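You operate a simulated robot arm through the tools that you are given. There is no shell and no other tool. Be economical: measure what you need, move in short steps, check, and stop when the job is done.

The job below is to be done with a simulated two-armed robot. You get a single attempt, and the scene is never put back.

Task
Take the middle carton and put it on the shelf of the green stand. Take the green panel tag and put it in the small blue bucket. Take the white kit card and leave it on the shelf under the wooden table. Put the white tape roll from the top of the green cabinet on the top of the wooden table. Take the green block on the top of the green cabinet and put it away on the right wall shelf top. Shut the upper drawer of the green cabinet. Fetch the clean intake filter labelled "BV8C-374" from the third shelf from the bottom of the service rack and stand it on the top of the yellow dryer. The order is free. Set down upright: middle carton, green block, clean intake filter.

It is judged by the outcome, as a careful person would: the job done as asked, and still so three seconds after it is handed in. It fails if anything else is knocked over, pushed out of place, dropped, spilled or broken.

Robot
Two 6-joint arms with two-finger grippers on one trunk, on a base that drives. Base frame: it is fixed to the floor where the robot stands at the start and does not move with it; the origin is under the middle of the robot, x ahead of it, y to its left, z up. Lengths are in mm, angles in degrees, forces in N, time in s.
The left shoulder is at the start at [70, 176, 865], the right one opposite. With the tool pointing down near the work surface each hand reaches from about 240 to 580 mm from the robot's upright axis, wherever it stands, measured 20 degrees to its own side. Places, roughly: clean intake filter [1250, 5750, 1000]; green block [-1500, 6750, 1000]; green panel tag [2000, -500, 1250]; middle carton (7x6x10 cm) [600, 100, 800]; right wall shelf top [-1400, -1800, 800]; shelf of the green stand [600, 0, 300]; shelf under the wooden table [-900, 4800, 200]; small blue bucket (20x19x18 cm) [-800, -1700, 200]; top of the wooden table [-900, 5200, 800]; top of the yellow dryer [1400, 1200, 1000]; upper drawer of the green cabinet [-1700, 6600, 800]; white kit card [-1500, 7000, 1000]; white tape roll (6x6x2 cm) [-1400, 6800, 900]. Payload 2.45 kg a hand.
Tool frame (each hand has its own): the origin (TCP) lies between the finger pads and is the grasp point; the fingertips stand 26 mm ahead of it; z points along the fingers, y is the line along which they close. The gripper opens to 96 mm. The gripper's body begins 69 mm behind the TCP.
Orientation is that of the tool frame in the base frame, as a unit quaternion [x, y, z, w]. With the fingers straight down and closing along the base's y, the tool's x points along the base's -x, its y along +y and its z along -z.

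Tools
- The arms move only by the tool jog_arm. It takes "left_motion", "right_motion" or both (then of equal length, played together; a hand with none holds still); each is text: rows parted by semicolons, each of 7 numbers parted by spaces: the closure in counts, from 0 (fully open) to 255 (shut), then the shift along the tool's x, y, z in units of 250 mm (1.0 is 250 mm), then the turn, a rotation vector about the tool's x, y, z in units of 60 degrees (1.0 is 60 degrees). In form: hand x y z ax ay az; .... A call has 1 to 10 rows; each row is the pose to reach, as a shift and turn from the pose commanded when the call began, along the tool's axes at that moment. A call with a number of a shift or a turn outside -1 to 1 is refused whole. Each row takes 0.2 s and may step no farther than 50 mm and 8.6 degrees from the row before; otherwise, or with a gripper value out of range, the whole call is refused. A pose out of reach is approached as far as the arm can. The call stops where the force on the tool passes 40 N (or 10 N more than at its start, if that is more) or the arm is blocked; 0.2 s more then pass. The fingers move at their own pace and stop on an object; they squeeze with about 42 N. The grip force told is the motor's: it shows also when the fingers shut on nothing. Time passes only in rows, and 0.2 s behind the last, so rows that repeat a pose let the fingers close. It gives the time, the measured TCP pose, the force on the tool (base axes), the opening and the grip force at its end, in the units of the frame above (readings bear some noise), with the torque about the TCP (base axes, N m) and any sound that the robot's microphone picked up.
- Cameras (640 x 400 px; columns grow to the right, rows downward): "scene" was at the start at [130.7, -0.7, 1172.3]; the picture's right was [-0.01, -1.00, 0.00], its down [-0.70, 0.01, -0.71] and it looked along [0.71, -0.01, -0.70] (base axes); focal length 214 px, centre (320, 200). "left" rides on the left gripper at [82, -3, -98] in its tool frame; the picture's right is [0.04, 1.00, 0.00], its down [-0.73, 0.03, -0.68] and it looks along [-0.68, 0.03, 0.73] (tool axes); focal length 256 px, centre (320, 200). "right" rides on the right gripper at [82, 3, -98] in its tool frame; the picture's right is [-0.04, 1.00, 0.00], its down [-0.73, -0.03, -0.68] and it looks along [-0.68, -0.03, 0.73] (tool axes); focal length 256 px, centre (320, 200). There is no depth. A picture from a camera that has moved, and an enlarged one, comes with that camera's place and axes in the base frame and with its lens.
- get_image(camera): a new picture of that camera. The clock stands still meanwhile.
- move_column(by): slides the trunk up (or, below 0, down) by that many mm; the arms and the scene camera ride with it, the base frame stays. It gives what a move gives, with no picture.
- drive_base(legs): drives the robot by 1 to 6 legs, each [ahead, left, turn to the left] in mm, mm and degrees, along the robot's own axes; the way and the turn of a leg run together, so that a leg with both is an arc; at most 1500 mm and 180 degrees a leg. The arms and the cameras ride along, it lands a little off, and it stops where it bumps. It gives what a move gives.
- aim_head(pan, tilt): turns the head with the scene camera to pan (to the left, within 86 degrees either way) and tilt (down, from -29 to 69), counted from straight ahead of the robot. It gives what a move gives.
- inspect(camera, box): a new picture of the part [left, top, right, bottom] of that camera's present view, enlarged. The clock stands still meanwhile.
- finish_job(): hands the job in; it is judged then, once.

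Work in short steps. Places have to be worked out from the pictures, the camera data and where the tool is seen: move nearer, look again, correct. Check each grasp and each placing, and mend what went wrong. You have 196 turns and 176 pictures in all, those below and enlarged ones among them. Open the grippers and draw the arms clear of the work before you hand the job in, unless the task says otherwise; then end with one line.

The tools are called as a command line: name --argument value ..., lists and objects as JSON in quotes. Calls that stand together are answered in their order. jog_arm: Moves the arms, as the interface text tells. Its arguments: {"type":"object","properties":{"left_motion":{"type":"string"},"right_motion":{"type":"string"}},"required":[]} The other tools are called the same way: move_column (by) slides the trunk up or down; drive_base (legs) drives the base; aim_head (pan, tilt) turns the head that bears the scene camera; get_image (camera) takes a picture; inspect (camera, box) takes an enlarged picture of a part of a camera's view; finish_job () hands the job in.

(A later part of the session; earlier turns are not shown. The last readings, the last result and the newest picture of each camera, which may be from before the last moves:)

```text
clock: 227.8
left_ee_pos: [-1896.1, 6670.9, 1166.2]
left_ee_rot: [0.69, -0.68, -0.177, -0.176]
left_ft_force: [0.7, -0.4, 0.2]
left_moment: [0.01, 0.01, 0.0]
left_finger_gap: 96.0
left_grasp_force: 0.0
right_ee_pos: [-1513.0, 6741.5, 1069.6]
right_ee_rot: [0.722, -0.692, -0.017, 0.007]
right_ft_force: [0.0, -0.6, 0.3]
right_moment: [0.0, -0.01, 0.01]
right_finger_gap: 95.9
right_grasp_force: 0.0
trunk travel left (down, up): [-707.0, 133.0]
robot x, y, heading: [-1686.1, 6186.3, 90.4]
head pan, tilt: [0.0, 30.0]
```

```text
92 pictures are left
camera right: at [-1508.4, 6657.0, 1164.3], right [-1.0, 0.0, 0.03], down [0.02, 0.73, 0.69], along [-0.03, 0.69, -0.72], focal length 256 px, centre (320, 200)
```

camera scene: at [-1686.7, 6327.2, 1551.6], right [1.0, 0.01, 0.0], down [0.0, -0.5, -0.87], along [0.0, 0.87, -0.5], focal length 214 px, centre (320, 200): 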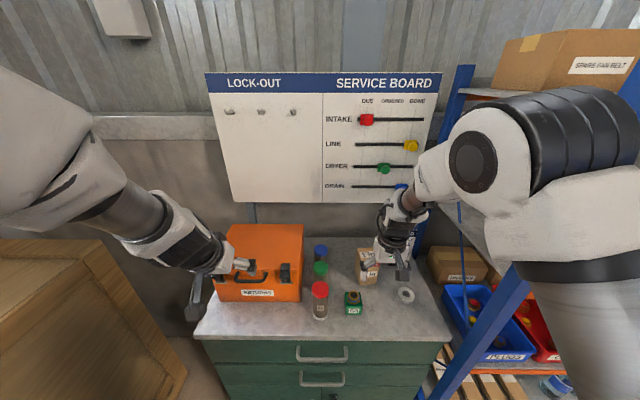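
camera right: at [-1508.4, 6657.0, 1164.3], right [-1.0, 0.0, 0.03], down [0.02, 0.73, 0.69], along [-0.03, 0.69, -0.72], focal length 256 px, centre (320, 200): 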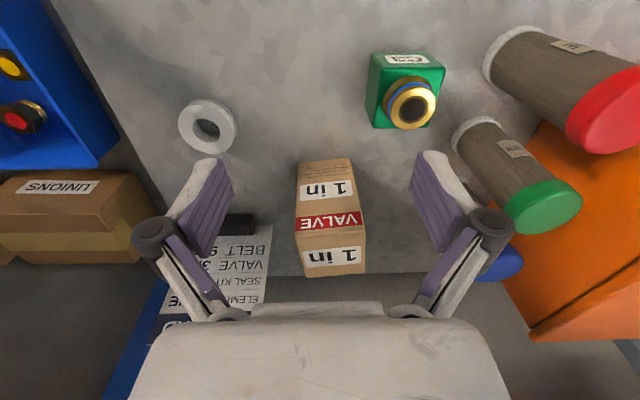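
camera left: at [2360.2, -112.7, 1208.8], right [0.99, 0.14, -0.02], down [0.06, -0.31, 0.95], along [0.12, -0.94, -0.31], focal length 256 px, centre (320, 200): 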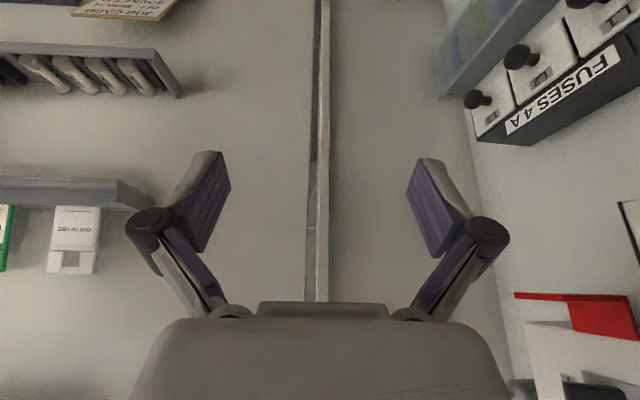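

The right camera gives the tape roll at about (-1389, 6803) and the green block at about (-1594, 6752). I advance 100 mm and move the right hand over the tape roll.

drive_base --legs '[[100, 0, 0]]'

jog_arm --right_motion "0 0.05 -0.17 0 0 0 0; 0 0.1 -0.34 0 0 0 0; 0 0.15 -0.5 0.1 0 0 0; 0 0.15 -0.5 0.25 0 0 0; 0 0.15 -0.5 0.25 0 0 0"

get_image --camera "right"

get_image --camera "scene"

```text
clock: 229.0
left_ee_pos: [-1897.0, 6771.8, 1165.9]
left_ee_rot: [0.69, -0.68, -0.177, -0.176]
left_ft_force: [0.1, -1.3, 0.1]
left_moment: [-0.01, -0.03, -0.03]
left_finger_gap: 95.9
left_grasp_force: 0.0
right_ee_pos: [-1512.6, 6842.0, 1069.4]
right_ee_rot: [0.722, -0.692, -0.017, 0.007]
right_ft_force: [-0.5, -0.2, 0.4]
right_moment: [-0.04, 0.04, 0.0]
right_finger_gap: 95.9
right_grasp_force: 0.1
trunk travel left (down, up): [-707.0, 133.0]
robot x, y, heading: [-1687.2, 6287.3, 90.4]
head pan, tilt: [0.0, 30.0]
```

```text
clock: 230.2
left_ee_pos: [-1896.8, 6771.7, 1166.5]
left_ee_rot: [0.69, -0.679, -0.178, -0.177]
left_ft_force: [-0.2, -0.1, -0.1]
left_moment: [0.01, -0.06, 0.01]
left_finger_gap: 96.0
left_grasp_force: 0.0
right_ee_pos: [-1476.5, 6788.9, 997.0]
right_ee_rot: [0.722, -0.691, -0.018, 0.007]
right_ft_force: [-0.4, 0.5, -0.1]
right_moment: [0.01, 0.02, 0.02]
right_finger_gap: 95.8
right_grasp_force: 0.1
right hand out of reach, approached as far as the arm can: row 1, 2, 3, 4, 5
trunk travel left (down, up): [-707.0, 133.0]
robot x, y, heading: [-1685.8, 6286.6, 90.3]
head pan, tilt: [0.0, 30.0]
```

```text
91 pictures are left
camera right: at [-1471.7, 6704.5, 1092.1], right [-1.0, 0.0, 0.04], down [0.02, 0.72, 0.69], along [-0.03, 0.69, -0.72], focal length 256 px, centre (320, 200)
```

right: 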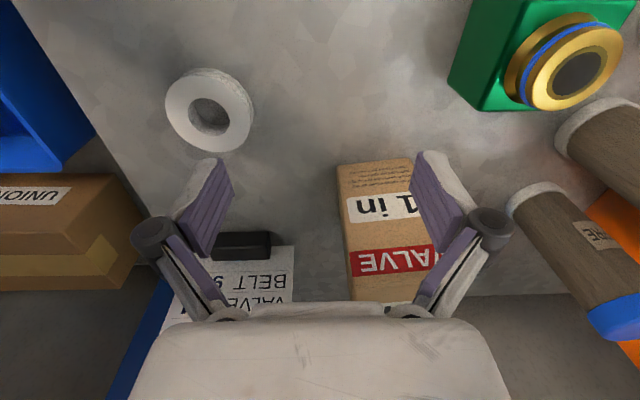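

```text
90 pictures are left
camera scene: at [-1688.1, 6427.3, 1551.5], right [1.0, 0.01, 0.0], down [0.0, -0.5, -0.87], along [-0.01, 0.87, -0.5], focal length 214 px, centre (320, 200)
```

scene: 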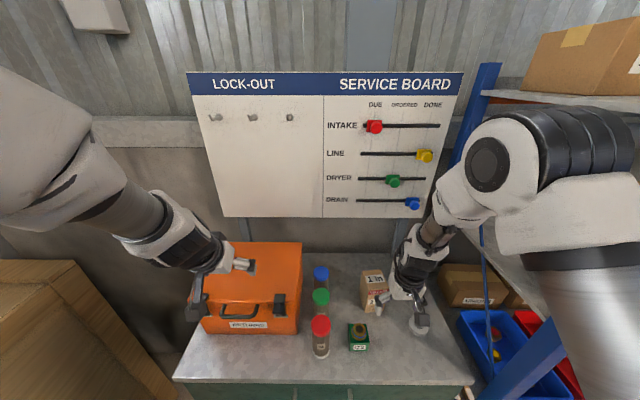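

The arm is at its lateral limit, but the roll's place is confirmed at (-1390, 6794). I slide the base right 84 mm instead, keeping clear of the rack post, and check.

drive_base --legs '[[0, -84, 0]]'

get_image --camera "right"

```text
clock: 231.2
left_ee_pos: [-1815.4, 6772.5, 1165.9]
left_ee_rot: [0.692, -0.678, -0.178, -0.175]
left_ft_force: [1.0, 0.3, -0.5]
left_moment: [-0.02, 0.02, -0.02]
left_finger_gap: 96.0
left_grasp_force: 0.1
right_ee_pos: [-1393.5, 6789.8, 997.7]
right_ee_rot: [0.723, -0.691, -0.018, 0.008]
right_ft_force: [0.1, -0.3, 0.3]
right_moment: [-0.03, 0.02, 0.0]
right_finger_gap: 96.1
right_grasp_force: 0.0
trunk travel left (down, up): [-707.0, 133.0]
robot x, y, heading: [-1602.7, 6286.9, 90.2]
head pan, tilt: [0.0, 30.0]
```

```text
89 pictures are left
camera right: at [-1389.6, 6706.2, 1092.3], right [-1.0, -0.01, 0.03], down [0.02, 0.72, 0.69], along [-0.03, 0.69, -0.72], focal length 256 px, centre (320, 200)
```

right: 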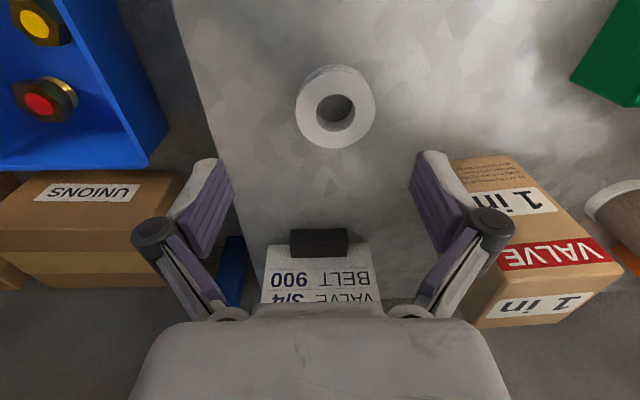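

I pre-close a little to clear the valve box, shift 8 mm and descend 60 mm.

jog_arm --right_motion "45 -0.015 0.03 0.08 0 0 0; 45 -0.015 0.03 0.16 0 0 0; 45 -0.015 0.03 0.24 0 0 0; 45 -0.015 0.03 0.24 0 0 0"

get_image --camera "right"

```text
clock: 232.2
left_ee_pos: [-1815.2, 6772.2, 1166.7]
left_ee_rot: [0.691, -0.679, -0.176, -0.176]
left_ft_force: [-0.6, 0.0, 0.0]
left_moment: [0.02, 0.01, -0.02]
left_finger_gap: 96.0
left_grasp_force: 0.0
right_ee_pos: [-1403.8, 6794.9, 937.7]
right_ee_rot: [0.723, -0.691, -0.018, 0.006]
right_ft_force: [0.9, 1.5, 7.6]
right_moment: [-0.05, -0.42, 0.04]
right_finger_gap: 84.0
right_grasp_force: 4.0
trunk travel left (down, up): [-707.0, 133.0]
robot x, y, heading: [-1604.9, 6290.5, 90.3]
head pan, tilt: [0.0, 30.0]
```

```text
88 pictures are left
camera right: at [-1399.8, 6710.5, 1032.3], right [-1.0, -0.01, 0.03], down [0.02, 0.72, 0.69], along [-0.03, 0.69, -0.72], focal length 256 px, centre (320, 200)
```

right: 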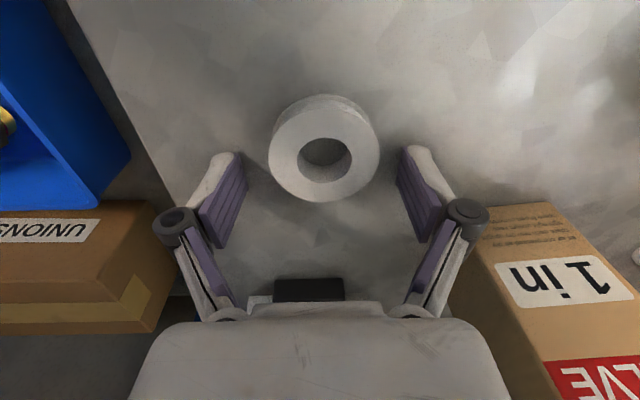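

The reading shows 7.6 N, so I check whether it is just settling with a tiny correction before going lower.

jog_arm --right_motion "45 -0.02 0.01 0 0 0 0; 45 -0.02 0.01 0 0 0 0; 45 -0.02 0.01 0 0 0 0"

inspect --camera "scene" --box '[290, 240, 450, 370]'

```text
clock: 233.0
left_ee_pos: [-1814.3, 6771.2, 1165.9]
left_ee_rot: [0.69, -0.679, -0.178, -0.176]
left_ft_force: [0.7, 0.3, -0.4]
left_moment: [-0.01, -0.03, 0.03]
left_finger_gap: 96.2
left_grasp_force: 0.1
right_ee_pos: [-1405.7, 6798.4, 938.4]
right_ee_rot: [0.723, -0.691, -0.017, 0.007]
right_ft_force: [1.3, -4.5, 6.5]
right_moment: [-0.11, -0.3, -0.18]
right_finger_gap: 82.8
right_grasp_force: 2.9
trunk travel left (down, up): [-707.0, 133.0]
robot x, y, heading: [-1600.1, 6286.3, 90.5]
head pan, tilt: [0.0, 30.0]
```

```text
3.08 times, centred on (370, 305) of scene
camera zoom: at [-1603.7, 6427.4, 1551.6], right [1.0, 0.01, 0.0], down [0.0, -0.5, -0.87], along [-0.01, 0.87, -0.5], focal length 660 px, centre (166, -123)
```

zoom: 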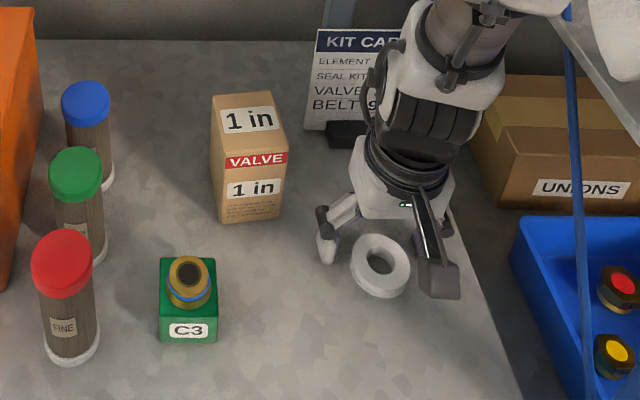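

The scene shows the hand clear of the valve box. The steady 6.5 N means the fingertips already touch the counter, so its top is near z 910, not 872. That puts the roll's centre at about (-1407, 6782). I rise 4 mm, shift back 15 mm and close.

jog_arm --right_motion "45 0 0 -0.016 0 0 0; 45 0.06 0 -0.016 0 0 0; 45 0.06 0 -0.012 0 0 0; 150 0.06 0 -0.012 0 0 0; 255 0.06 0 -0.012 0 0 0; 255 0.06 0 -0.012 0 0 0; 255 0.06 0 -0.012 0 0 0"

get_image --camera "right"

```text
clock: 234.1
left_ee_pos: [-1812.6, 6769.4, 1168.9]
left_ee_rot: [0.69, -0.679, -0.178, -0.177]
left_ft_force: [0.1, 0.4, 0.5]
left_moment: [0.03, -0.06, -0.01]
left_finger_gap: 95.9
left_grasp_force: 0.0
right_ee_pos: [-1403.4, 6785.4, 944.8]
right_ee_rot: [0.724, -0.69, -0.022, 0.002]
right_ft_force: [14.5, -2.4, 33.8]
right_moment: [-0.33, -1.17, 0.18]
right_finger_gap: 50.0
right_grasp_force: 41.8
trunk travel left (down, up): [-707.0, 133.0]
robot x, y, heading: [-1601.2, 6291.3, 90.4]
head pan, tilt: [0.0, 30.0]
stopped in row 5 (right hand): the force on the tool passed its limit at 57 N (the readings are from after the stop); the commanded pose is now the measured one
```

```text
86 pictures are left
camera right: at [-1398.7, 6698.9, 1039.2], right [-1.0, -0.01, 0.03], down [0.02, 0.71, 0.7], along [-0.03, 0.7, -0.71], focal length 256 px, centre (320, 200)
```

right: 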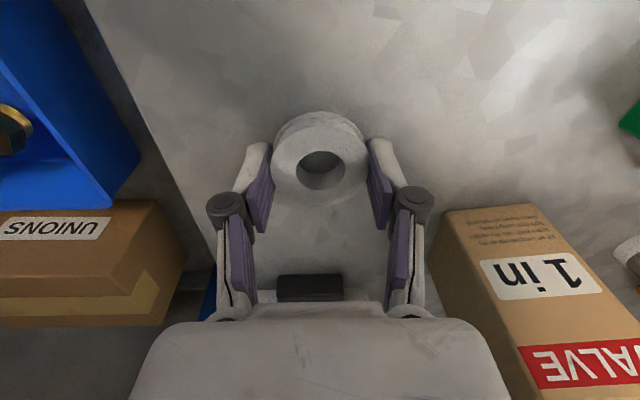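

It gripped off-centre: a 50 mm chord with 34 N on the tool. I reopen, rise 6 mm, shift 13 mm toward the robot and close again.

jog_arm --right_motion "60 0 0 -0.01 0 0 0; 60 0 0 -0.024 0 0 0; 60 0.03 0 -0.03 0 0 0; 60 0.054 0 -0.03 0 0 0; 140 0.054 0 -0.03 0 0 0; 255 0.054 0 -0.03 0 0 0; 255 0.054 0 -0.03 0 0 0; 255 0.054 0 -0.03 0 0 0"

get_image --camera "right"

```text
clock: 235.9
left_ee_pos: [-1813.1, 6772.1, 1166.4]
left_ee_rot: [0.69, -0.679, -0.176, -0.176]
left_ft_force: [-0.8, -0.6, 0.1]
left_moment: [0.02, 0.01, 0.0]
left_finger_gap: 96.0
left_grasp_force: 0.0
right_ee_pos: [-1403.3, 6771.6, 949.1]
right_ee_rot: [0.724, -0.69, -0.021, 0.004]
right_ft_force: [-0.6, 0.6, 0.7]
right_moment: [-0.01, 0.03, -0.01]
right_finger_gap: 49.6
right_grasp_force: 42.1
trunk travel left (down, up): [-707.0, 133.0]
robot x, y, heading: [-1599.9, 6288.7, 90.5]
head pan, tilt: [0.0, 30.0]
```

```text
85 pictures are left
camera right: at [-1398.4, 6687.4, 1044.0], right [-1.0, -0.01, 0.03], down [0.02, 0.72, 0.69], along [-0.03, 0.7, -0.72], focal length 256 px, centre (320, 200)
```

right: 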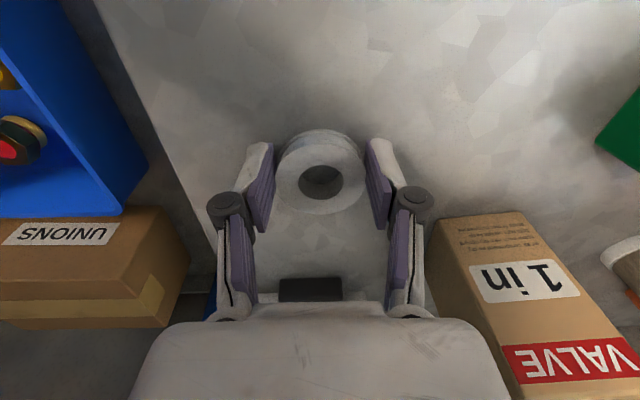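

The roll is held with no contact force. I lift it, retract, back off and turn 20° right so the left hand comes in front of the green block.

jog_arm --right_motion "255 0 0 -0.15 0 0 0; 255 0 0 -0.3 0 0 0; 255 0.05 0 -0.45 0 0 0; 255 0.15 0 -0.5 0 0 0; 255 0.25 0 -0.5 0 0 0; 255 0.35 0 -0.5 0 0 0; 255 0.35 0 -0.5 0 0 0"

drive_base --legs '[[-90, 45, 0], [0, 0, -20]]'

aim_head --pan 15 --tilt 35

get_image --camera "scene"

get_image --camera "left"

```text
clock: 237.5
left_ee_pos: [-1814.1, 6773.9, 1165.4]
left_ee_rot: [0.691, -0.679, -0.177, -0.175]
left_ft_force: [-0.8, 0.4, -0.8]
left_moment: [0.0, 0.0, -0.03]
left_finger_gap: 95.7
left_grasp_force: 0.0
right_ee_pos: [-1395.8, 6682.0, 1072.9]
right_ee_rot: [0.723, -0.69, -0.021, 0.005]
right_ft_force: [1.1, 1.1, 0.3]
right_moment: [-0.02, -0.02, -0.01]
right_finger_gap: 49.6
right_grasp_force: 42.7
trunk travel left (down, up): [-707.0, 133.0]
robot x, y, heading: [-1602.9, 6287.0, 90.2]
head pan, tilt: [0.0, 30.0]
```

```text
clock: 239.8
left_ee_pos: [-1680.9, 6728.1, 1164.9]
left_ee_rot: [-0.564, 0.787, 0.144, 0.204]
left_ft_force: [-0.2, 0.1, 0.1]
left_moment: [-0.02, 0.02, 0.0]
left_finger_gap: 95.8
left_grasp_force: 0.0
right_ee_pos: [-1318.0, 6501.4, 1072.5]
right_ee_rot: [-0.594, 0.804, 0.02, -0.001]
right_ft_force: [0.1, 1.6, -0.4]
right_moment: [0.02, 0.02, 0.01]
right_finger_gap: 49.7
right_grasp_force: 41.7
trunk travel left (down, up): [-707.0, 133.0]
robot x, y, heading: [-1645.0, 6198.8, 70.5]
head pan, tilt: [0.0, 30.0]
```

```text
clock: 240.5
left_ee_pos: [-1678.9, 6727.2, 1165.9]
left_ee_rot: [-0.562, 0.788, 0.144, 0.203]
left_ft_force: [1.0, 0.8, 0.4]
left_moment: [0.02, -0.01, -0.03]
left_finger_gap: 96.0
left_grasp_force: 0.0
right_ee_pos: [-1318.9, 6500.1, 1072.2]
right_ee_rot: [-0.593, 0.805, 0.022, -0.001]
right_ft_force: [-0.7, 0.1, 0.2]
right_moment: [0.03, 0.0, 0.01]
right_finger_gap: 49.7
right_grasp_force: 41.9
trunk travel left (down, up): [-707.0, 133.0]
robot x, y, heading: [-1645.8, 6198.7, 70.7]
head pan, tilt: [15.0, 35.0]
```

```text
84 pictures are left
camera scene: at [-1622.4, 6333.8, 1543.7], right [1.0, -0.08, 0.0], down [-0.04, -0.57, -0.82], along [0.06, 0.82, -0.57], focal length 214 px, centre (320, 200)
```

scene: 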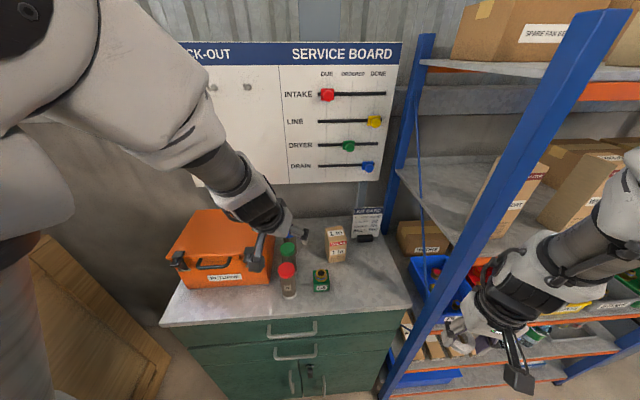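

```text
83 pictures are left
camera left: at [-1715.7, 6613.3, 1213.0], right [-0.96, 0.29, -0.02], down [0.07, 0.31, 0.95], along [0.28, 0.91, -0.31], focal length 256 px, centre (320, 200)
```

left: 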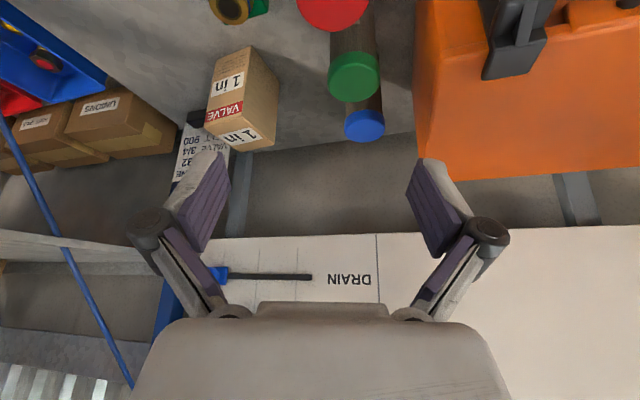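

Both cameras put the block at about (-1589, 6742) with its top near z 960. I yaw the left tool 19° to line up with it and move to 100 mm above the grasp.

jog_arm --left_motion "0 0.02 -0.08 0.12 -0.052 0 -0.094; 0 0.04 -0.16 0.25 -0.104 0 -0.188; 0 0.06 -0.24 0.38 -0.155 0 -0.281; 0 0.082 -0.32 0.507 -0.155 0 -0.281; 0 0.082 -0.32 0.507 -0.155 0 -0.281"

get_image --camera "left"

inspect --camera "scene" --box '[220, 200, 400, 320]'

```text
clock: 241.7
left_ee_pos: [-1643.1, 6789.5, 1057.6]
left_ee_rot: [0.711, -0.658, -0.152, -0.194]
left_ft_force: [-5.6, -0.7, 22.8]
left_moment: [-0.24, 1.21, -0.01]
left_finger_gap: 96.8
left_grasp_force: 0.1
left hand out of reach, approached as far as the arm can: row 2, 3, 4, 5
right_ee_pos: [-1320.6, 6498.1, 1072.7]
right_ee_rot: [-0.594, 0.804, 0.02, 0.001]
right_ft_force: [0.0, 0.0, 0.6]
right_moment: [0.02, -0.03, 0.0]
right_finger_gap: 49.4
right_grasp_force: 42.4
trunk travel left (down, up): [-707.0, 133.0]
robot x, y, heading: [-1643.1, 6197.4, 70.7]
head pan, tilt: [15.0, 35.0]
```

```text
82 pictures are left
camera left: at [-1637.6, 6671.7, 1105.6], right [-0.99, -0.09, -0.09], down [-0.12, 0.32, 0.94], along [-0.06, 0.94, -0.33], focal length 256 px, centre (320, 200)
```

left: 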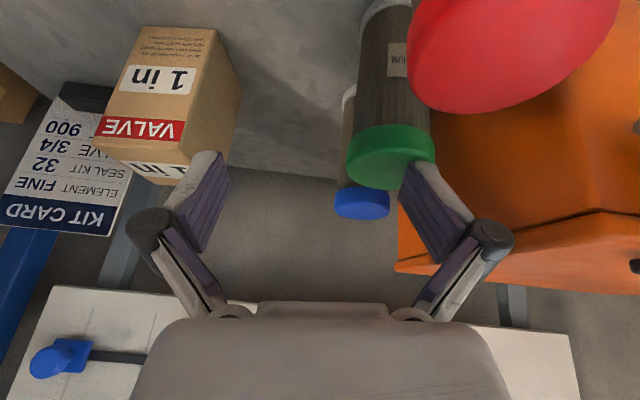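

```text
3.33 times, centred on (310, 260) of scene
camera zoom: at [-1624.4, 6330.6, 1544.3], right [1.0, -0.08, 0.0], down [-0.04, -0.57, -0.82], along [0.06, 0.82, -0.57], focal length 715 px, centre (353, 0)
```

zoom: 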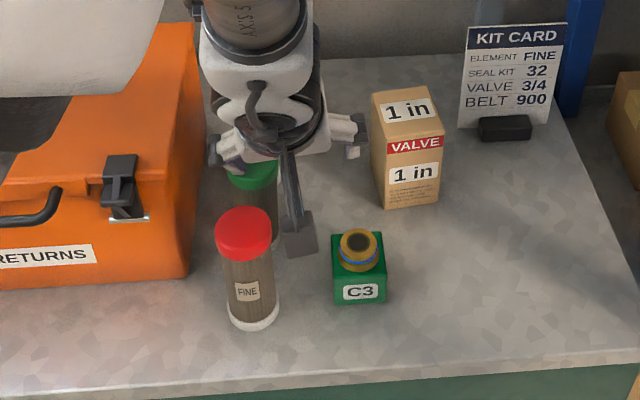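

The left hand fell short of its target and is resting on the green bottle's cap, at 23 N. I lift straight up at once.

jog_arm --left_motion "0 -0.047 -0.008 -0.088 0 0 0; 0 -0.094 -0.015 -0.176 0 0 0; 0 -0.141 -0.023 -0.263 0 0 0; 0 -0.188 -0.03 -0.351 0 0 0; 0 -0.188 -0.03 -0.351 0 0 0"

get_image --camera "left"

get_image --camera "scene"

```text
clock: 242.9
left_ee_pos: [-1632.3, 6785.2, 1147.4]
left_ee_rot: [0.701, -0.672, -0.152, -0.184]
left_ft_force: [0.3, 0.6, -0.9]
left_moment: [0.0, 0.0, 0.01]
left_finger_gap: 96.0
left_grasp_force: 0.0
left hand out of reach, approached as far as the arm can: row 1
right_ee_pos: [-1318.5, 6500.3, 1073.5]
right_ee_rot: [-0.594, 0.804, 0.02, 0.0]
right_ft_force: [0.0, 0.0, -0.2]
right_moment: [-0.03, 0.02, -0.01]
right_finger_gap: 49.4
right_grasp_force: 42.5
trunk travel left (down, up): [-707.0, 133.0]
robot x, y, heading: [-1644.5, 6199.5, 70.6]
head pan, tilt: [15.0, 35.0]
```

```text
80 pictures are left
camera left: at [-1628.8, 6667.6, 1196.9], right [-1.0, -0.07, -0.07], down [-0.09, 0.34, 0.94], along [-0.04, 0.94, -0.34], focal length 256 px, centre (320, 200)
```

left: 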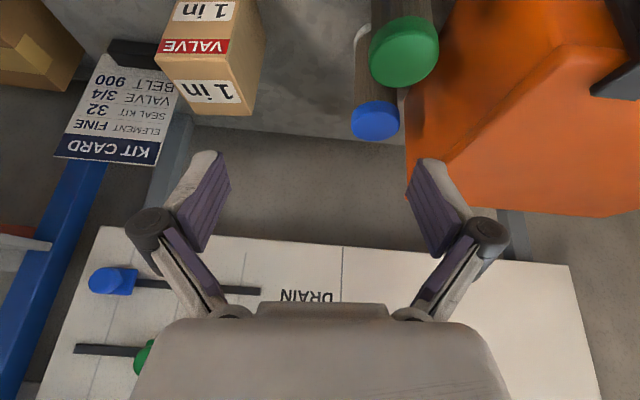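

```text
79 pictures are left
camera scene: at [-1622.6, 6334.7, 1543.5], right [1.0, -0.08, 0.0], down [-0.04, -0.57, -0.82], along [0.06, 0.82, -0.57], focal length 214 px, centre (320, 200)
```

scene: 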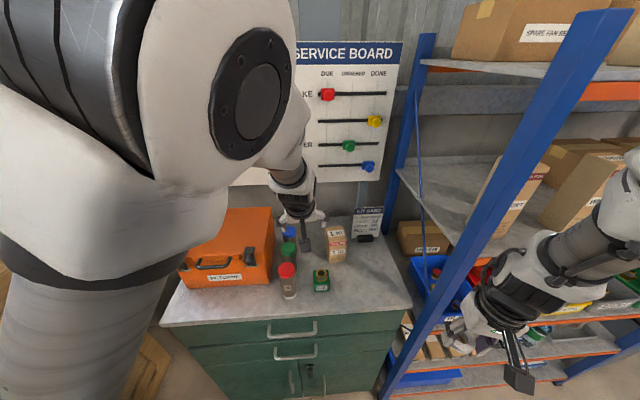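

The bottles still stand as before. From now on I place the hand with the base and the trunk: shift the base by (+43, -43), correct the 3° roll and check.

jog_arm --left_motion "0 0 0 0 -0.0458 -0.0015 0.0239; 0 0 0 0 -0.0458 -0.0015 0.0239"

drive_base --legs '[[-26, -55, 0]]'

get_image --camera "left"

inspect --camera "scene" --box '[200, 180, 420, 320]'

```text
clock: 243.5
left_ee_pos: [-1637.7, 6789.5, 1152.1]
left_ee_rot: [0.696, -0.675, -0.172, -0.171]
left_ft_force: [0.1, 0.0, -0.4]
left_moment: [0.0, 0.0, 0.03]
left_finger_gap: 96.0
left_grasp_force: 0.0
left hand out of reach, approached as far as the arm can: row 1, 2
right_ee_pos: [-1318.3, 6501.5, 1071.5]
right_ee_rot: [-0.594, 0.804, 0.021, 0.0]
right_ft_force: [-0.1, -0.3, 0.3]
right_moment: [0.05, -0.04, 0.02]
right_finger_gap: 49.4
right_grasp_force: 42.3
trunk travel left (down, up): [-707.0, 133.0]
robot x, y, heading: [-1643.9, 6199.4, 70.8]
head pan, tilt: [15.0, 35.0]
```

```text
clock: 244.5
left_ee_pos: [-1597.1, 6750.9, 1148.9]
left_ee_rot: [0.698, -0.675, -0.17, -0.17]
left_ft_force: [-0.1, 0.0, 0.4]
left_moment: [-0.03, -0.03, -0.01]
left_finger_gap: 96.0
left_grasp_force: 0.1
right_ee_pos: [-1277.9, 6462.0, 1072.3]
right_ee_rot: [-0.595, 0.804, 0.019, -0.001]
right_ft_force: [-0.1, -0.4, 0.9]
right_moment: [-0.02, -0.03, 0.01]
right_finger_gap: 49.6
right_grasp_force: 42.4
trunk travel left (down, up): [-707.0, 133.0]
robot x, y, heading: [-1603.8, 6158.1, 70.6]
head pan, tilt: [15.0, 35.0]
```

```text
78 pictures are left
camera left: at [-1591.5, 6633.2, 1198.8], right [-1.0, -0.07, -0.03], down [-0.05, 0.33, 0.94], along [-0.05, 0.94, -0.33], focal length 256 px, centre (320, 200)
```

left: 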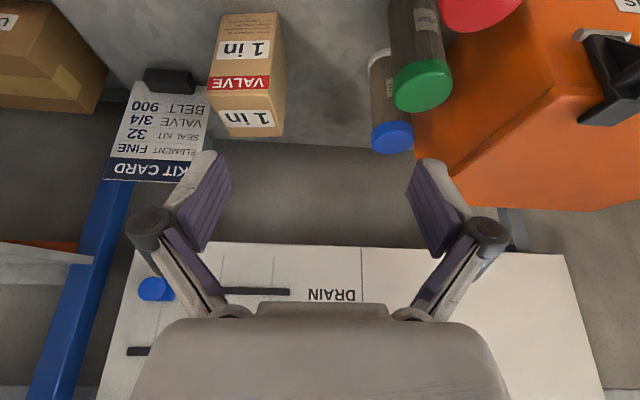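

```text
2.86 times, centred on (310, 250) of scene
camera zoom: at [-1583.3, 6296.0, 1543.3], right [1.0, -0.08, 0.0], down [-0.04, -0.57, -0.82], along [0.06, 0.82, -0.58], focal length 613 px, centre (349, 57)
```

zoom: 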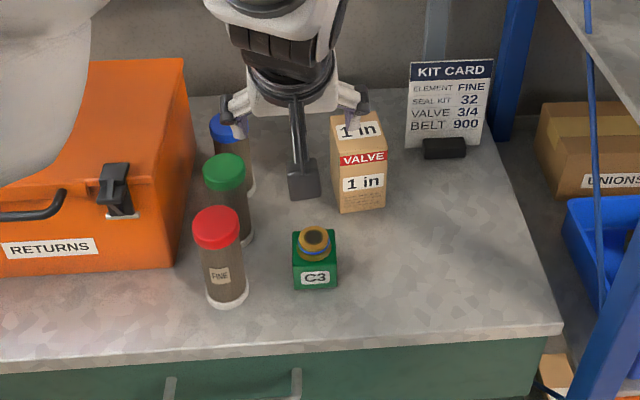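

The left hand is over the block within 8 mm. I nudge right and lower the trunk 150 mm, then look.

drive_base --legs '[[2, -8, 0]]'

move_column --by -150

get_image --camera "left"

inspect --camera "scene" --box '[200, 130, 420, 270]'

```text
clock: 245.2
left_ee_pos: [-1588.3, 6746.0, 1152.2]
left_ee_rot: [0.698, -0.674, -0.17, -0.171]
left_ft_force: [-0.4, -0.5, 1.0]
left_moment: [0.03, -0.03, -0.01]
left_finger_gap: 96.1
left_grasp_force: 0.1
right_ee_pos: [-1268.5, 6457.6, 1072.0]
right_ee_rot: [-0.594, 0.804, 0.021, 0.001]
right_ft_force: [-0.3, 0.0, -0.1]
right_moment: [0.0, 0.0, 0.0]
right_finger_gap: 49.4
right_grasp_force: 41.5
trunk travel left (down, up): [-707.0, 133.0]
robot x, y, heading: [-1593.8, 6159.1, 70.6]
head pan, tilt: [15.0, 35.0]
```

```text
clock: 247.0
left_ee_pos: [-1588.1, 6746.8, 999.7]
left_ee_rot: [0.699, -0.674, -0.168, -0.171]
left_ft_force: [0.2, 0.4, -0.7]
left_moment: [0.02, 0.01, 0.01]
left_finger_gap: 96.0
left_grasp_force: 0.1
right_ee_pos: [-1268.3, 6459.6, 923.4]
right_ee_rot: [-0.594, 0.804, 0.021, 0.001]
right_ft_force: [-0.3, 0.1, 0.9]
right_moment: [0.02, 0.01, -0.01]
right_finger_gap: 49.6
right_grasp_force: 41.7
trunk travel left (down, up): [-557.0, 283.0]
robot x, y, heading: [-1591.1, 6156.8, 71.0]
head pan, tilt: [15.0, 35.0]
```

```text
76 pictures are left
camera left: at [-1581.4, 6630.0, 1050.9], right [-1.0, -0.07, -0.03], down [-0.05, 0.33, 0.94], along [-0.05, 0.94, -0.33], focal length 256 px, centre (320, 200)
```

left: 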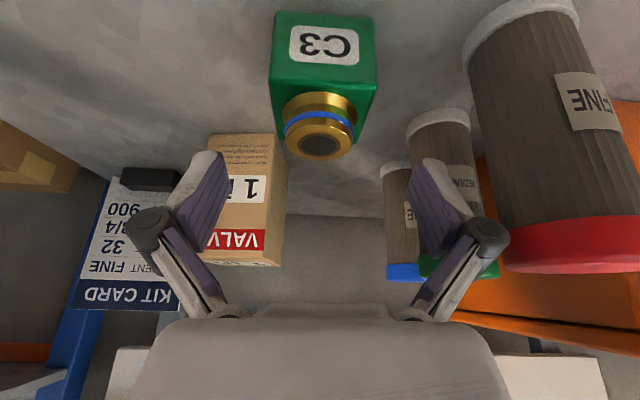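

```text
2.86 times, centred on (310, 200) of scene
camera zoom: at [-1571.6, 6291.5, 1393.7], right [1.0, -0.08, 0.0], down [-0.04, -0.57, -0.82], along [0.06, 0.82, -0.57], focal length 613 px, centre (349, 200)
```

zoom: 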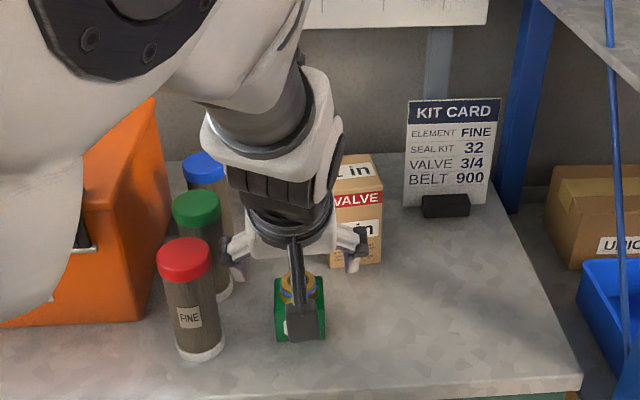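

Well aligned: the block spans y 6728 to 6778, its top near z 964. I lower 56 mm and close the left hand.

move_column --by -56

jog_arm --left_motion "80 0 0 0 0 0 0; 160 0 0 0 0 0 0; 255 0 0 0 0 0 0; 255 0 0 0 0 0 0; 255 0 0 0 0 0 0"

get_image --camera "left"

```text
clock: 248.0
left_ee_pos: [-1587.8, 6747.0, 945.8]
left_ee_rot: [0.698, -0.674, -0.17, -0.171]
left_ft_force: [0.4, -0.9, -0.5]
left_moment: [0.0, 0.05, -0.02]
left_finger_gap: 95.8
left_grasp_force: 0.0
right_ee_pos: [-1268.7, 6458.1, 866.0]
right_ee_rot: [-0.594, 0.804, 0.02, 0.0]
right_ft_force: [-0.6, -0.7, 0.9]
right_moment: [-0.01, -0.01, 0.02]
right_finger_gap: 49.5
right_grasp_force: 42.6
trunk travel left (down, up): [-501.0, 339.0]
robot x, y, heading: [-1595.2, 6156.3, 70.6]
head pan, tilt: [15.0, 35.0]
```

```text
clock: 249.2
left_ee_pos: [-1588.7, 6746.2, 946.8]
left_ee_rot: [0.697, -0.675, -0.169, -0.173]
left_ft_force: [-7.9, -0.7, 22.1]
left_moment: [0.0, 0.97, 0.03]
left_finger_gap: 49.4
left_grasp_force: 42.4
right_ee_pos: [-1267.8, 6455.5, 866.1]
right_ee_rot: [-0.594, 0.804, 0.02, 0.001]
right_ft_force: [0.1, 0.5, -0.9]
right_moment: [-0.01, 0.03, 0.0]
right_finger_gap: 49.6
right_grasp_force: 42.1
trunk travel left (down, up): [-501.0, 339.0]
robot x, y, heading: [-1594.0, 6154.7, 70.8]
head pan, tilt: [15.0, 35.0]
```

```text
74 pictures are left
camera left: at [-1582.4, 6628.2, 996.5], right [-1.0, -0.07, -0.03], down [-0.05, 0.33, 0.94], along [-0.05, 0.94, -0.33], focal length 256 px, centre (320, 200)
```

left: 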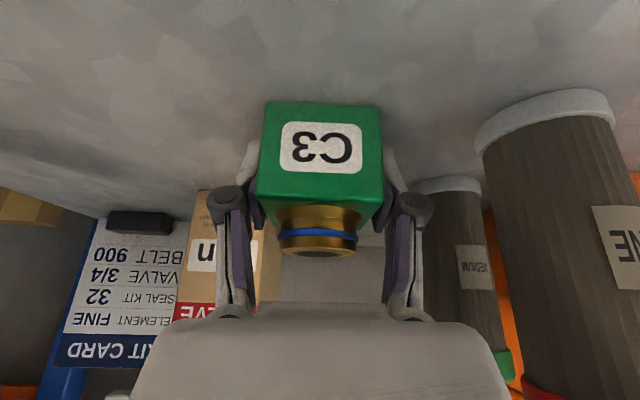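

The block is held at 49 mm. I lift it 200 mm, back away from the cabinet and turn to face the wooden table.

move_column --by 200

drive_base --legs '[[-260, 0, 0], [0, 0, -160.5]]'

aim_head --pan 30 --tilt 35

get_image --camera "scene"

```text
clock: 251.3
left_ee_pos: [-1587.7, 6748.5, 1144.9]
left_ee_rot: [0.698, -0.674, -0.169, -0.171]
left_ft_force: [0.2, 0.1, -3.2]
left_moment: [0.01, 0.02, -0.01]
left_finger_gap: 49.3
left_grasp_force: 42.0
right_ee_pos: [-1268.2, 6458.9, 1065.6]
right_ee_rot: [-0.594, 0.805, 0.021, 0.0]
right_ft_force: [0.4, 0.0, -1.2]
right_moment: [0.0, -0.04, -0.01]
right_finger_gap: 49.7
right_grasp_force: 42.5
trunk travel left (down, up): [-701.0, 139.0]
robot x, y, heading: [-1590.2, 6153.4, 70.7]
head pan, tilt: [15.0, 35.0]
```

```text
clock: 259.8
left_ee_pos: [-1490.2, 5347.5, 1144.7]
left_ee_rot: [0.548, 0.801, -0.14, 0.196]
left_ft_force: [0.1, 0.1, -1.5]
left_moment: [0.02, 0.02, -0.01]
left_finger_gap: 49.5
left_grasp_force: 42.4
right_ee_pos: [-1887.7, 5515.7, 1067.2]
right_ee_rot: [0.694, 0.72, 0.004, 0.02]
right_ft_force: [0.0, -0.8, -0.3]
right_moment: [0.01, -0.01, -0.02]
right_finger_gap: 49.6
right_grasp_force: 42.1
trunk travel left (down, up): [-701.0, 139.0]
robot x, y, heading: [-1682.4, 5909.0, -90.0]
head pan, tilt: [15.0, 35.0]
```

```text
clock: 260.6
left_ee_pos: [-1490.9, 5349.9, 1146.1]
left_ee_rot: [0.547, 0.802, -0.14, 0.196]
left_ft_force: [0.9, 0.0, -3.4]
left_moment: [-0.05, 0.01, 0.0]
left_finger_gap: 49.2
left_grasp_force: 41.9
right_ee_pos: [-1888.5, 5516.6, 1066.3]
right_ee_rot: [0.693, 0.72, 0.004, 0.02]
right_ft_force: [-0.2, -0.4, -0.4]
right_moment: [-0.01, 0.0, -0.01]
right_finger_gap: 49.3
right_grasp_force: 41.9
trunk travel left (down, up): [-701.0, 139.0]
robot x, y, heading: [-1676.3, 5910.8, -90.2]
head pan, tilt: [30.0, 35.0]
```

```text
73 pictures are left
camera scene: at [-1637.3, 5782.8, 1537.6], right [-0.87, -0.5, 0.0], down [-0.29, 0.5, -0.82], along [0.41, -0.71, -0.57], focal length 214 px, centre (320, 200)
```

scene: 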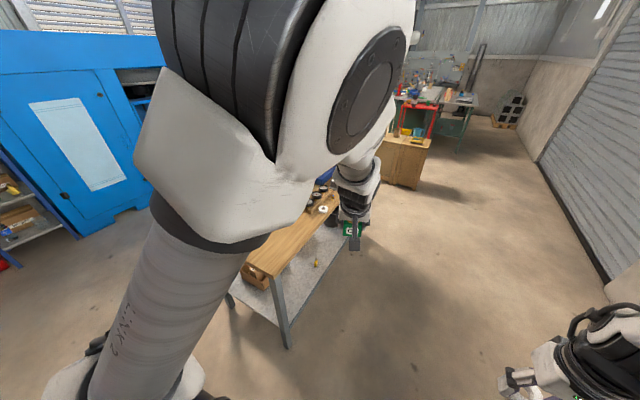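

The table's west side is open floor. I turn to face east, slide along its west side and view the tabletop.

drive_base --legs '[[0, 0, 90], [-60, -600, 0]]'

aim_head --pan -15 --tilt 40

get_image --camera "scene"

get_image --camera "right"

```text
clock: 267.8
left_ee_pos: [-1188.4, 5487.1, 1144.1]
left_ee_rot: [-0.168, 0.956, 0.036, 0.238]
left_ft_force: [-0.3, -0.5, -2.9]
left_moment: [-0.01, 0.0, 0.04]
left_finger_gap: 49.4
left_grasp_force: 42.3
right_ee_pos: [-1364.6, 5093.9, 1067.2]
right_ee_rot: [-0.007, 1.0, 0.016, 0.012]
right_ft_force: [0.3, 0.1, 0.5]
right_moment: [-0.03, 0.01, 0.03]
right_finger_gap: 49.5
right_grasp_force: 41.9
trunk travel left (down, up): [-701.0, 139.0]
robot x, y, heading: [-1755.2, 5309.6, -1.3]
head pan, tilt: [30.0, 35.0]
```

```text
clock: 268.9
left_ee_pos: [-1189.9, 5487.0, 1144.6]
left_ee_rot: [-0.167, 0.956, 0.036, 0.238]
left_ft_force: [0.5, -0.1, -1.9]
left_moment: [0.0, -0.02, 0.0]
left_finger_gap: 49.3
left_grasp_force: 41.8
right_ee_pos: [-1365.2, 5093.1, 1065.3]
right_ee_rot: [-0.008, 1.0, 0.017, 0.012]
right_ft_force: [0.1, -0.1, -0.2]
right_moment: [-0.05, 0.02, 0.01]
right_finger_gap: 49.3
right_grasp_force: 42.6
trunk travel left (down, up): [-701.0, 139.0]
robot x, y, heading: [-1753.2, 5307.3, -1.4]
head pan, tilt: [-15.0, 40.0]
```

```text
72 pictures are left
camera scene: at [-1622.5, 5285.4, 1530.0], right [-0.28, -0.96, 0.0], down [-0.62, 0.18, -0.77], along [0.73, -0.22, -0.64], focal length 214 px, centre (320, 200)
```

scene: 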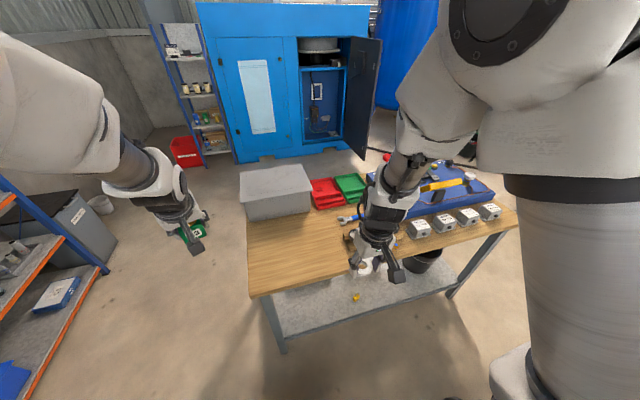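

```text
71 pictures are left
camera right: at [-1448.7, 5090.3, 1160.4], right [0.03, 1.0, 0.03], down [0.72, -0.04, 0.69], along [0.7, 0.01, -0.72], focal length 256 px, centre (320, 200)
```

right: 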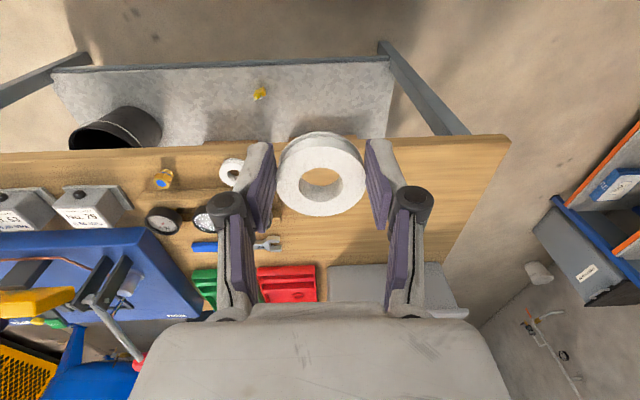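

The tabletop's north-west part is free, around (-1100, 5270). I bring the tape roll there with the base.

drive_base --legs '[[210, 180, 1.4]]'

move_column --by -150

get_image --camera "right"

get_image --camera "scene"

```text
clock: 270.8
left_ee_pos: [-984.0, 5678.6, 1145.3]
left_ee_rot: [-0.179, 0.954, 0.038, 0.237]
left_ft_force: [-0.5, -0.1, -3.0]
left_moment: [0.0, -0.03, -0.05]
left_finger_gap: 49.3
left_grasp_force: 41.7
right_ee_pos: [-1152.6, 5281.2, 1067.2]
right_ee_rot: [-0.019, 1.0, 0.018, 0.012]
right_ft_force: [0.0, -0.9, 1.0]
right_moment: [-0.01, 0.02, -0.02]
right_finger_gap: 49.4
right_grasp_force: 41.8
trunk travel left (down, up): [-701.0, 139.0]
robot x, y, heading: [-1543.3, 5491.9, -0.1]
head pan, tilt: [-15.0, 40.0]
```

```text
clock: 272.6
left_ee_pos: [-983.5, 5680.2, 995.6]
left_ee_rot: [-0.179, 0.954, 0.039, 0.237]
left_ft_force: [-0.9, 0.0, -2.7]
left_moment: [-0.02, -0.03, -0.02]
left_finger_gap: 49.2
left_grasp_force: 42.3
right_ee_pos: [-1152.4, 5282.4, 916.1]
right_ee_rot: [-0.019, 1.0, 0.017, 0.011]
right_ft_force: [-0.2, 0.3, 0.2]
right_moment: [-0.02, 0.0, -0.05]
right_finger_gap: 49.6
right_grasp_force: 41.9
trunk travel left (down, up): [-551.0, 289.0]
robot x, y, heading: [-1544.1, 5486.7, -0.5]
head pan, tilt: [-15.0, 40.0]
```

```text
70 pictures are left
camera right: at [-1234.8, 5277.6, 1010.5], right [0.0, 1.0, 0.03], down [0.72, -0.03, 0.69], along [0.7, 0.02, -0.72], focal length 256 px, centre (320, 200)
```

right: 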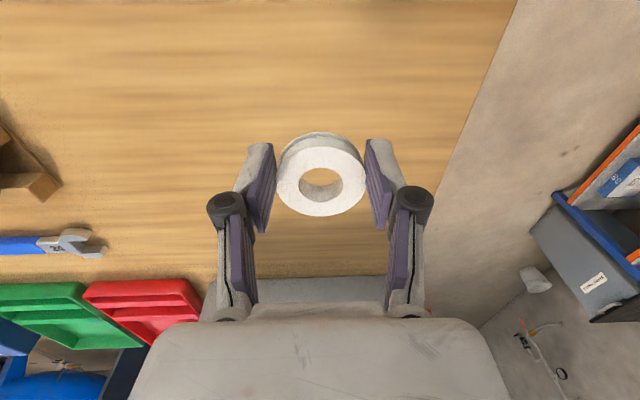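

```text
69 pictures are left
camera scene: at [-1412.9, 5468.8, 1380.1], right [-0.26, -0.97, 0.0], down [-0.62, 0.17, -0.77], along [0.74, -0.2, -0.64], focal length 214 px, centre (320, 200)
```

scene: 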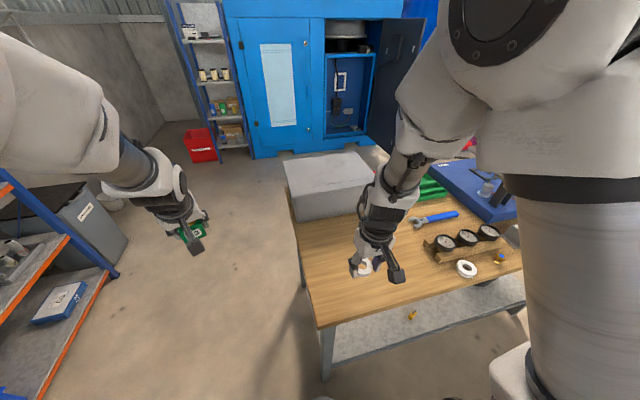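

The roll is about 50 mm inside the west edge. I lower the trunk 80 mm, then ease down with the arm.

move_column --by -80

jog_arm --right_motion "255 0 0 0.02 0 0 0; 255 0 0 0.04 0 0 0; 255 0 0 0.06 0 0 0; 255 0 0 0.08 0 0 0; 255 0 0 0.08 0 0 0"

inspect --camera "scene" --box '[290, 150, 510, 290]'

```text
clock: 273.8
left_ee_pos: [-983.3, 5678.4, 914.5]
left_ee_rot: [-0.179, 0.954, 0.038, 0.237]
left_ft_force: [-0.4, 0.1, -2.5]
left_moment: [0.0, 0.01, 0.02]
left_finger_gap: 49.2
left_grasp_force: 42.1
right_ee_pos: [-1150.5, 5282.7, 835.8]
right_ee_rot: [-0.019, 1.0, 0.017, 0.012]
right_ft_force: [-0.3, 0.0, -0.1]
right_moment: [-0.02, -0.02, 0.03]
right_finger_gap: 49.1
right_grasp_force: 41.9
trunk travel left (down, up): [-471.0, 369.0]
robot x, y, heading: [-1544.0, 5493.5, -0.3]
head pan, tilt: [-15.0, 40.0]
```

```text
clock: 274.6
left_ee_pos: [-987.3, 5680.8, 915.6]
left_ee_rot: [-0.179, 0.954, 0.037, 0.238]
left_ft_force: [-1.0, -1.0, -3.0]
left_moment: [-0.02, -0.02, 0.02]
left_finger_gap: 49.6
left_grasp_force: 41.6
right_ee_pos: [-1151.6, 5282.4, 825.7]
right_ee_rot: [-0.019, 1.0, 0.017, 0.016]
right_ft_force: [-4.8, -3.1, 25.8]
right_moment: [-0.79, 0.35, -0.1]
right_finger_gap: 49.4
right_grasp_force: 41.9
trunk travel left (down, up): [-471.0, 369.0]
robot x, y, heading: [-1543.6, 5489.6, -0.5]
head pan, tilt: [-15.0, 40.0]
stopped in row 3 (right hand): the force on the tool passed its limit at 60 N (the readings are from after the stop); the commanded pose is now the measured one
```

```text
2.86 times, centred on (400, 220) of scene
camera zoom: at [-1416.1, 5469.5, 1300.6], right [-0.26, -0.97, 0.0], down [-0.62, 0.17, -0.77], along [0.74, -0.2, -0.64], focal length 613 px, centre (91, 143)
```

zoom: 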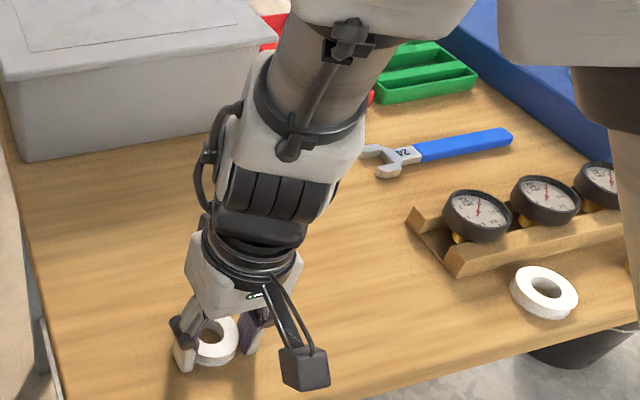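

The roll is down on the table. I open the hand and rise.

jog_arm --right_motion "150 0 0 -0.008 0 0 0; 60 0 0 -0.012 0 0 0; 0 0 0 -0.016 0 0 0; 0 0 0 -0.016 0 0 0; 0 0 0 -0.15 0 0 0; 0 0 0 -0.3 0 0 0; 0 0 0 -0.3 0 0 0"

move_column --by 230

get_image --camera "right"

```text
clock: 276.1
left_ee_pos: [-983.9, 5679.9, 914.8]
left_ee_rot: [-0.178, 0.954, 0.038, 0.237]
left_ft_force: [0.3, -0.1, -3.1]
left_moment: [0.02, 0.0, 0.02]
left_finger_gap: 49.3
left_grasp_force: 41.9
right_ee_pos: [-1151.4, 5280.4, 897.5]
right_ee_rot: [-0.018, 1.0, 0.017, 0.014]
right_ft_force: [0.2, -0.4, 0.5]
right_moment: [-0.01, 0.02, 0.01]
right_finger_gap: 96.0
right_grasp_force: 0.2
trunk travel left (down, up): [-471.0, 369.0]
robot x, y, heading: [-1543.1, 5493.8, -0.5]
head pan, tilt: [-15.0, 40.0]
```

```text
clock: 278.6
left_ee_pos: [-983.2, 5679.1, 1144.5]
left_ee_rot: [-0.179, 0.954, 0.039, 0.238]
left_ft_force: [0.4, 0.4, -2.5]
left_moment: [0.01, 0.02, 0.01]
left_finger_gap: 49.7
left_grasp_force: 42.4
right_ee_pos: [-1152.5, 5278.9, 1127.2]
right_ee_rot: [-0.018, 1.0, 0.017, 0.014]
right_ft_force: [0.1, 0.0, -0.7]
right_moment: [0.01, 0.03, 0.0]
right_finger_gap: 96.0
right_grasp_force: 0.1
trunk travel left (down, up): [-701.0, 139.0]
robot x, y, heading: [-1544.5, 5490.9, -0.0]
head pan, tilt: [-15.0, 40.0]
```

```text
67 pictures are left
camera right: at [-1236.1, 5274.7, 1221.8], right [0.0, 1.0, 0.03], down [0.72, -0.03, 0.7], along [0.7, 0.02, -0.71], focal length 256 px, centre (320, 200)
```

right: 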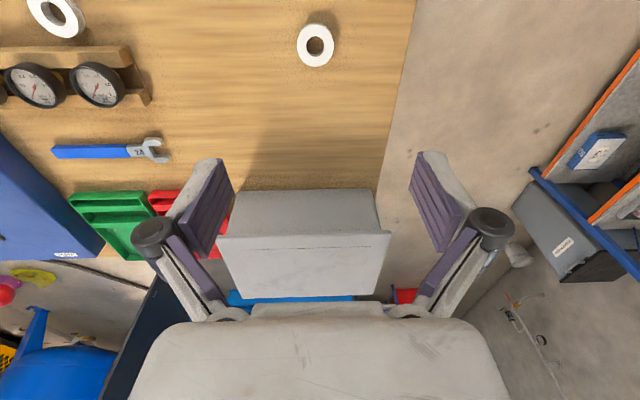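

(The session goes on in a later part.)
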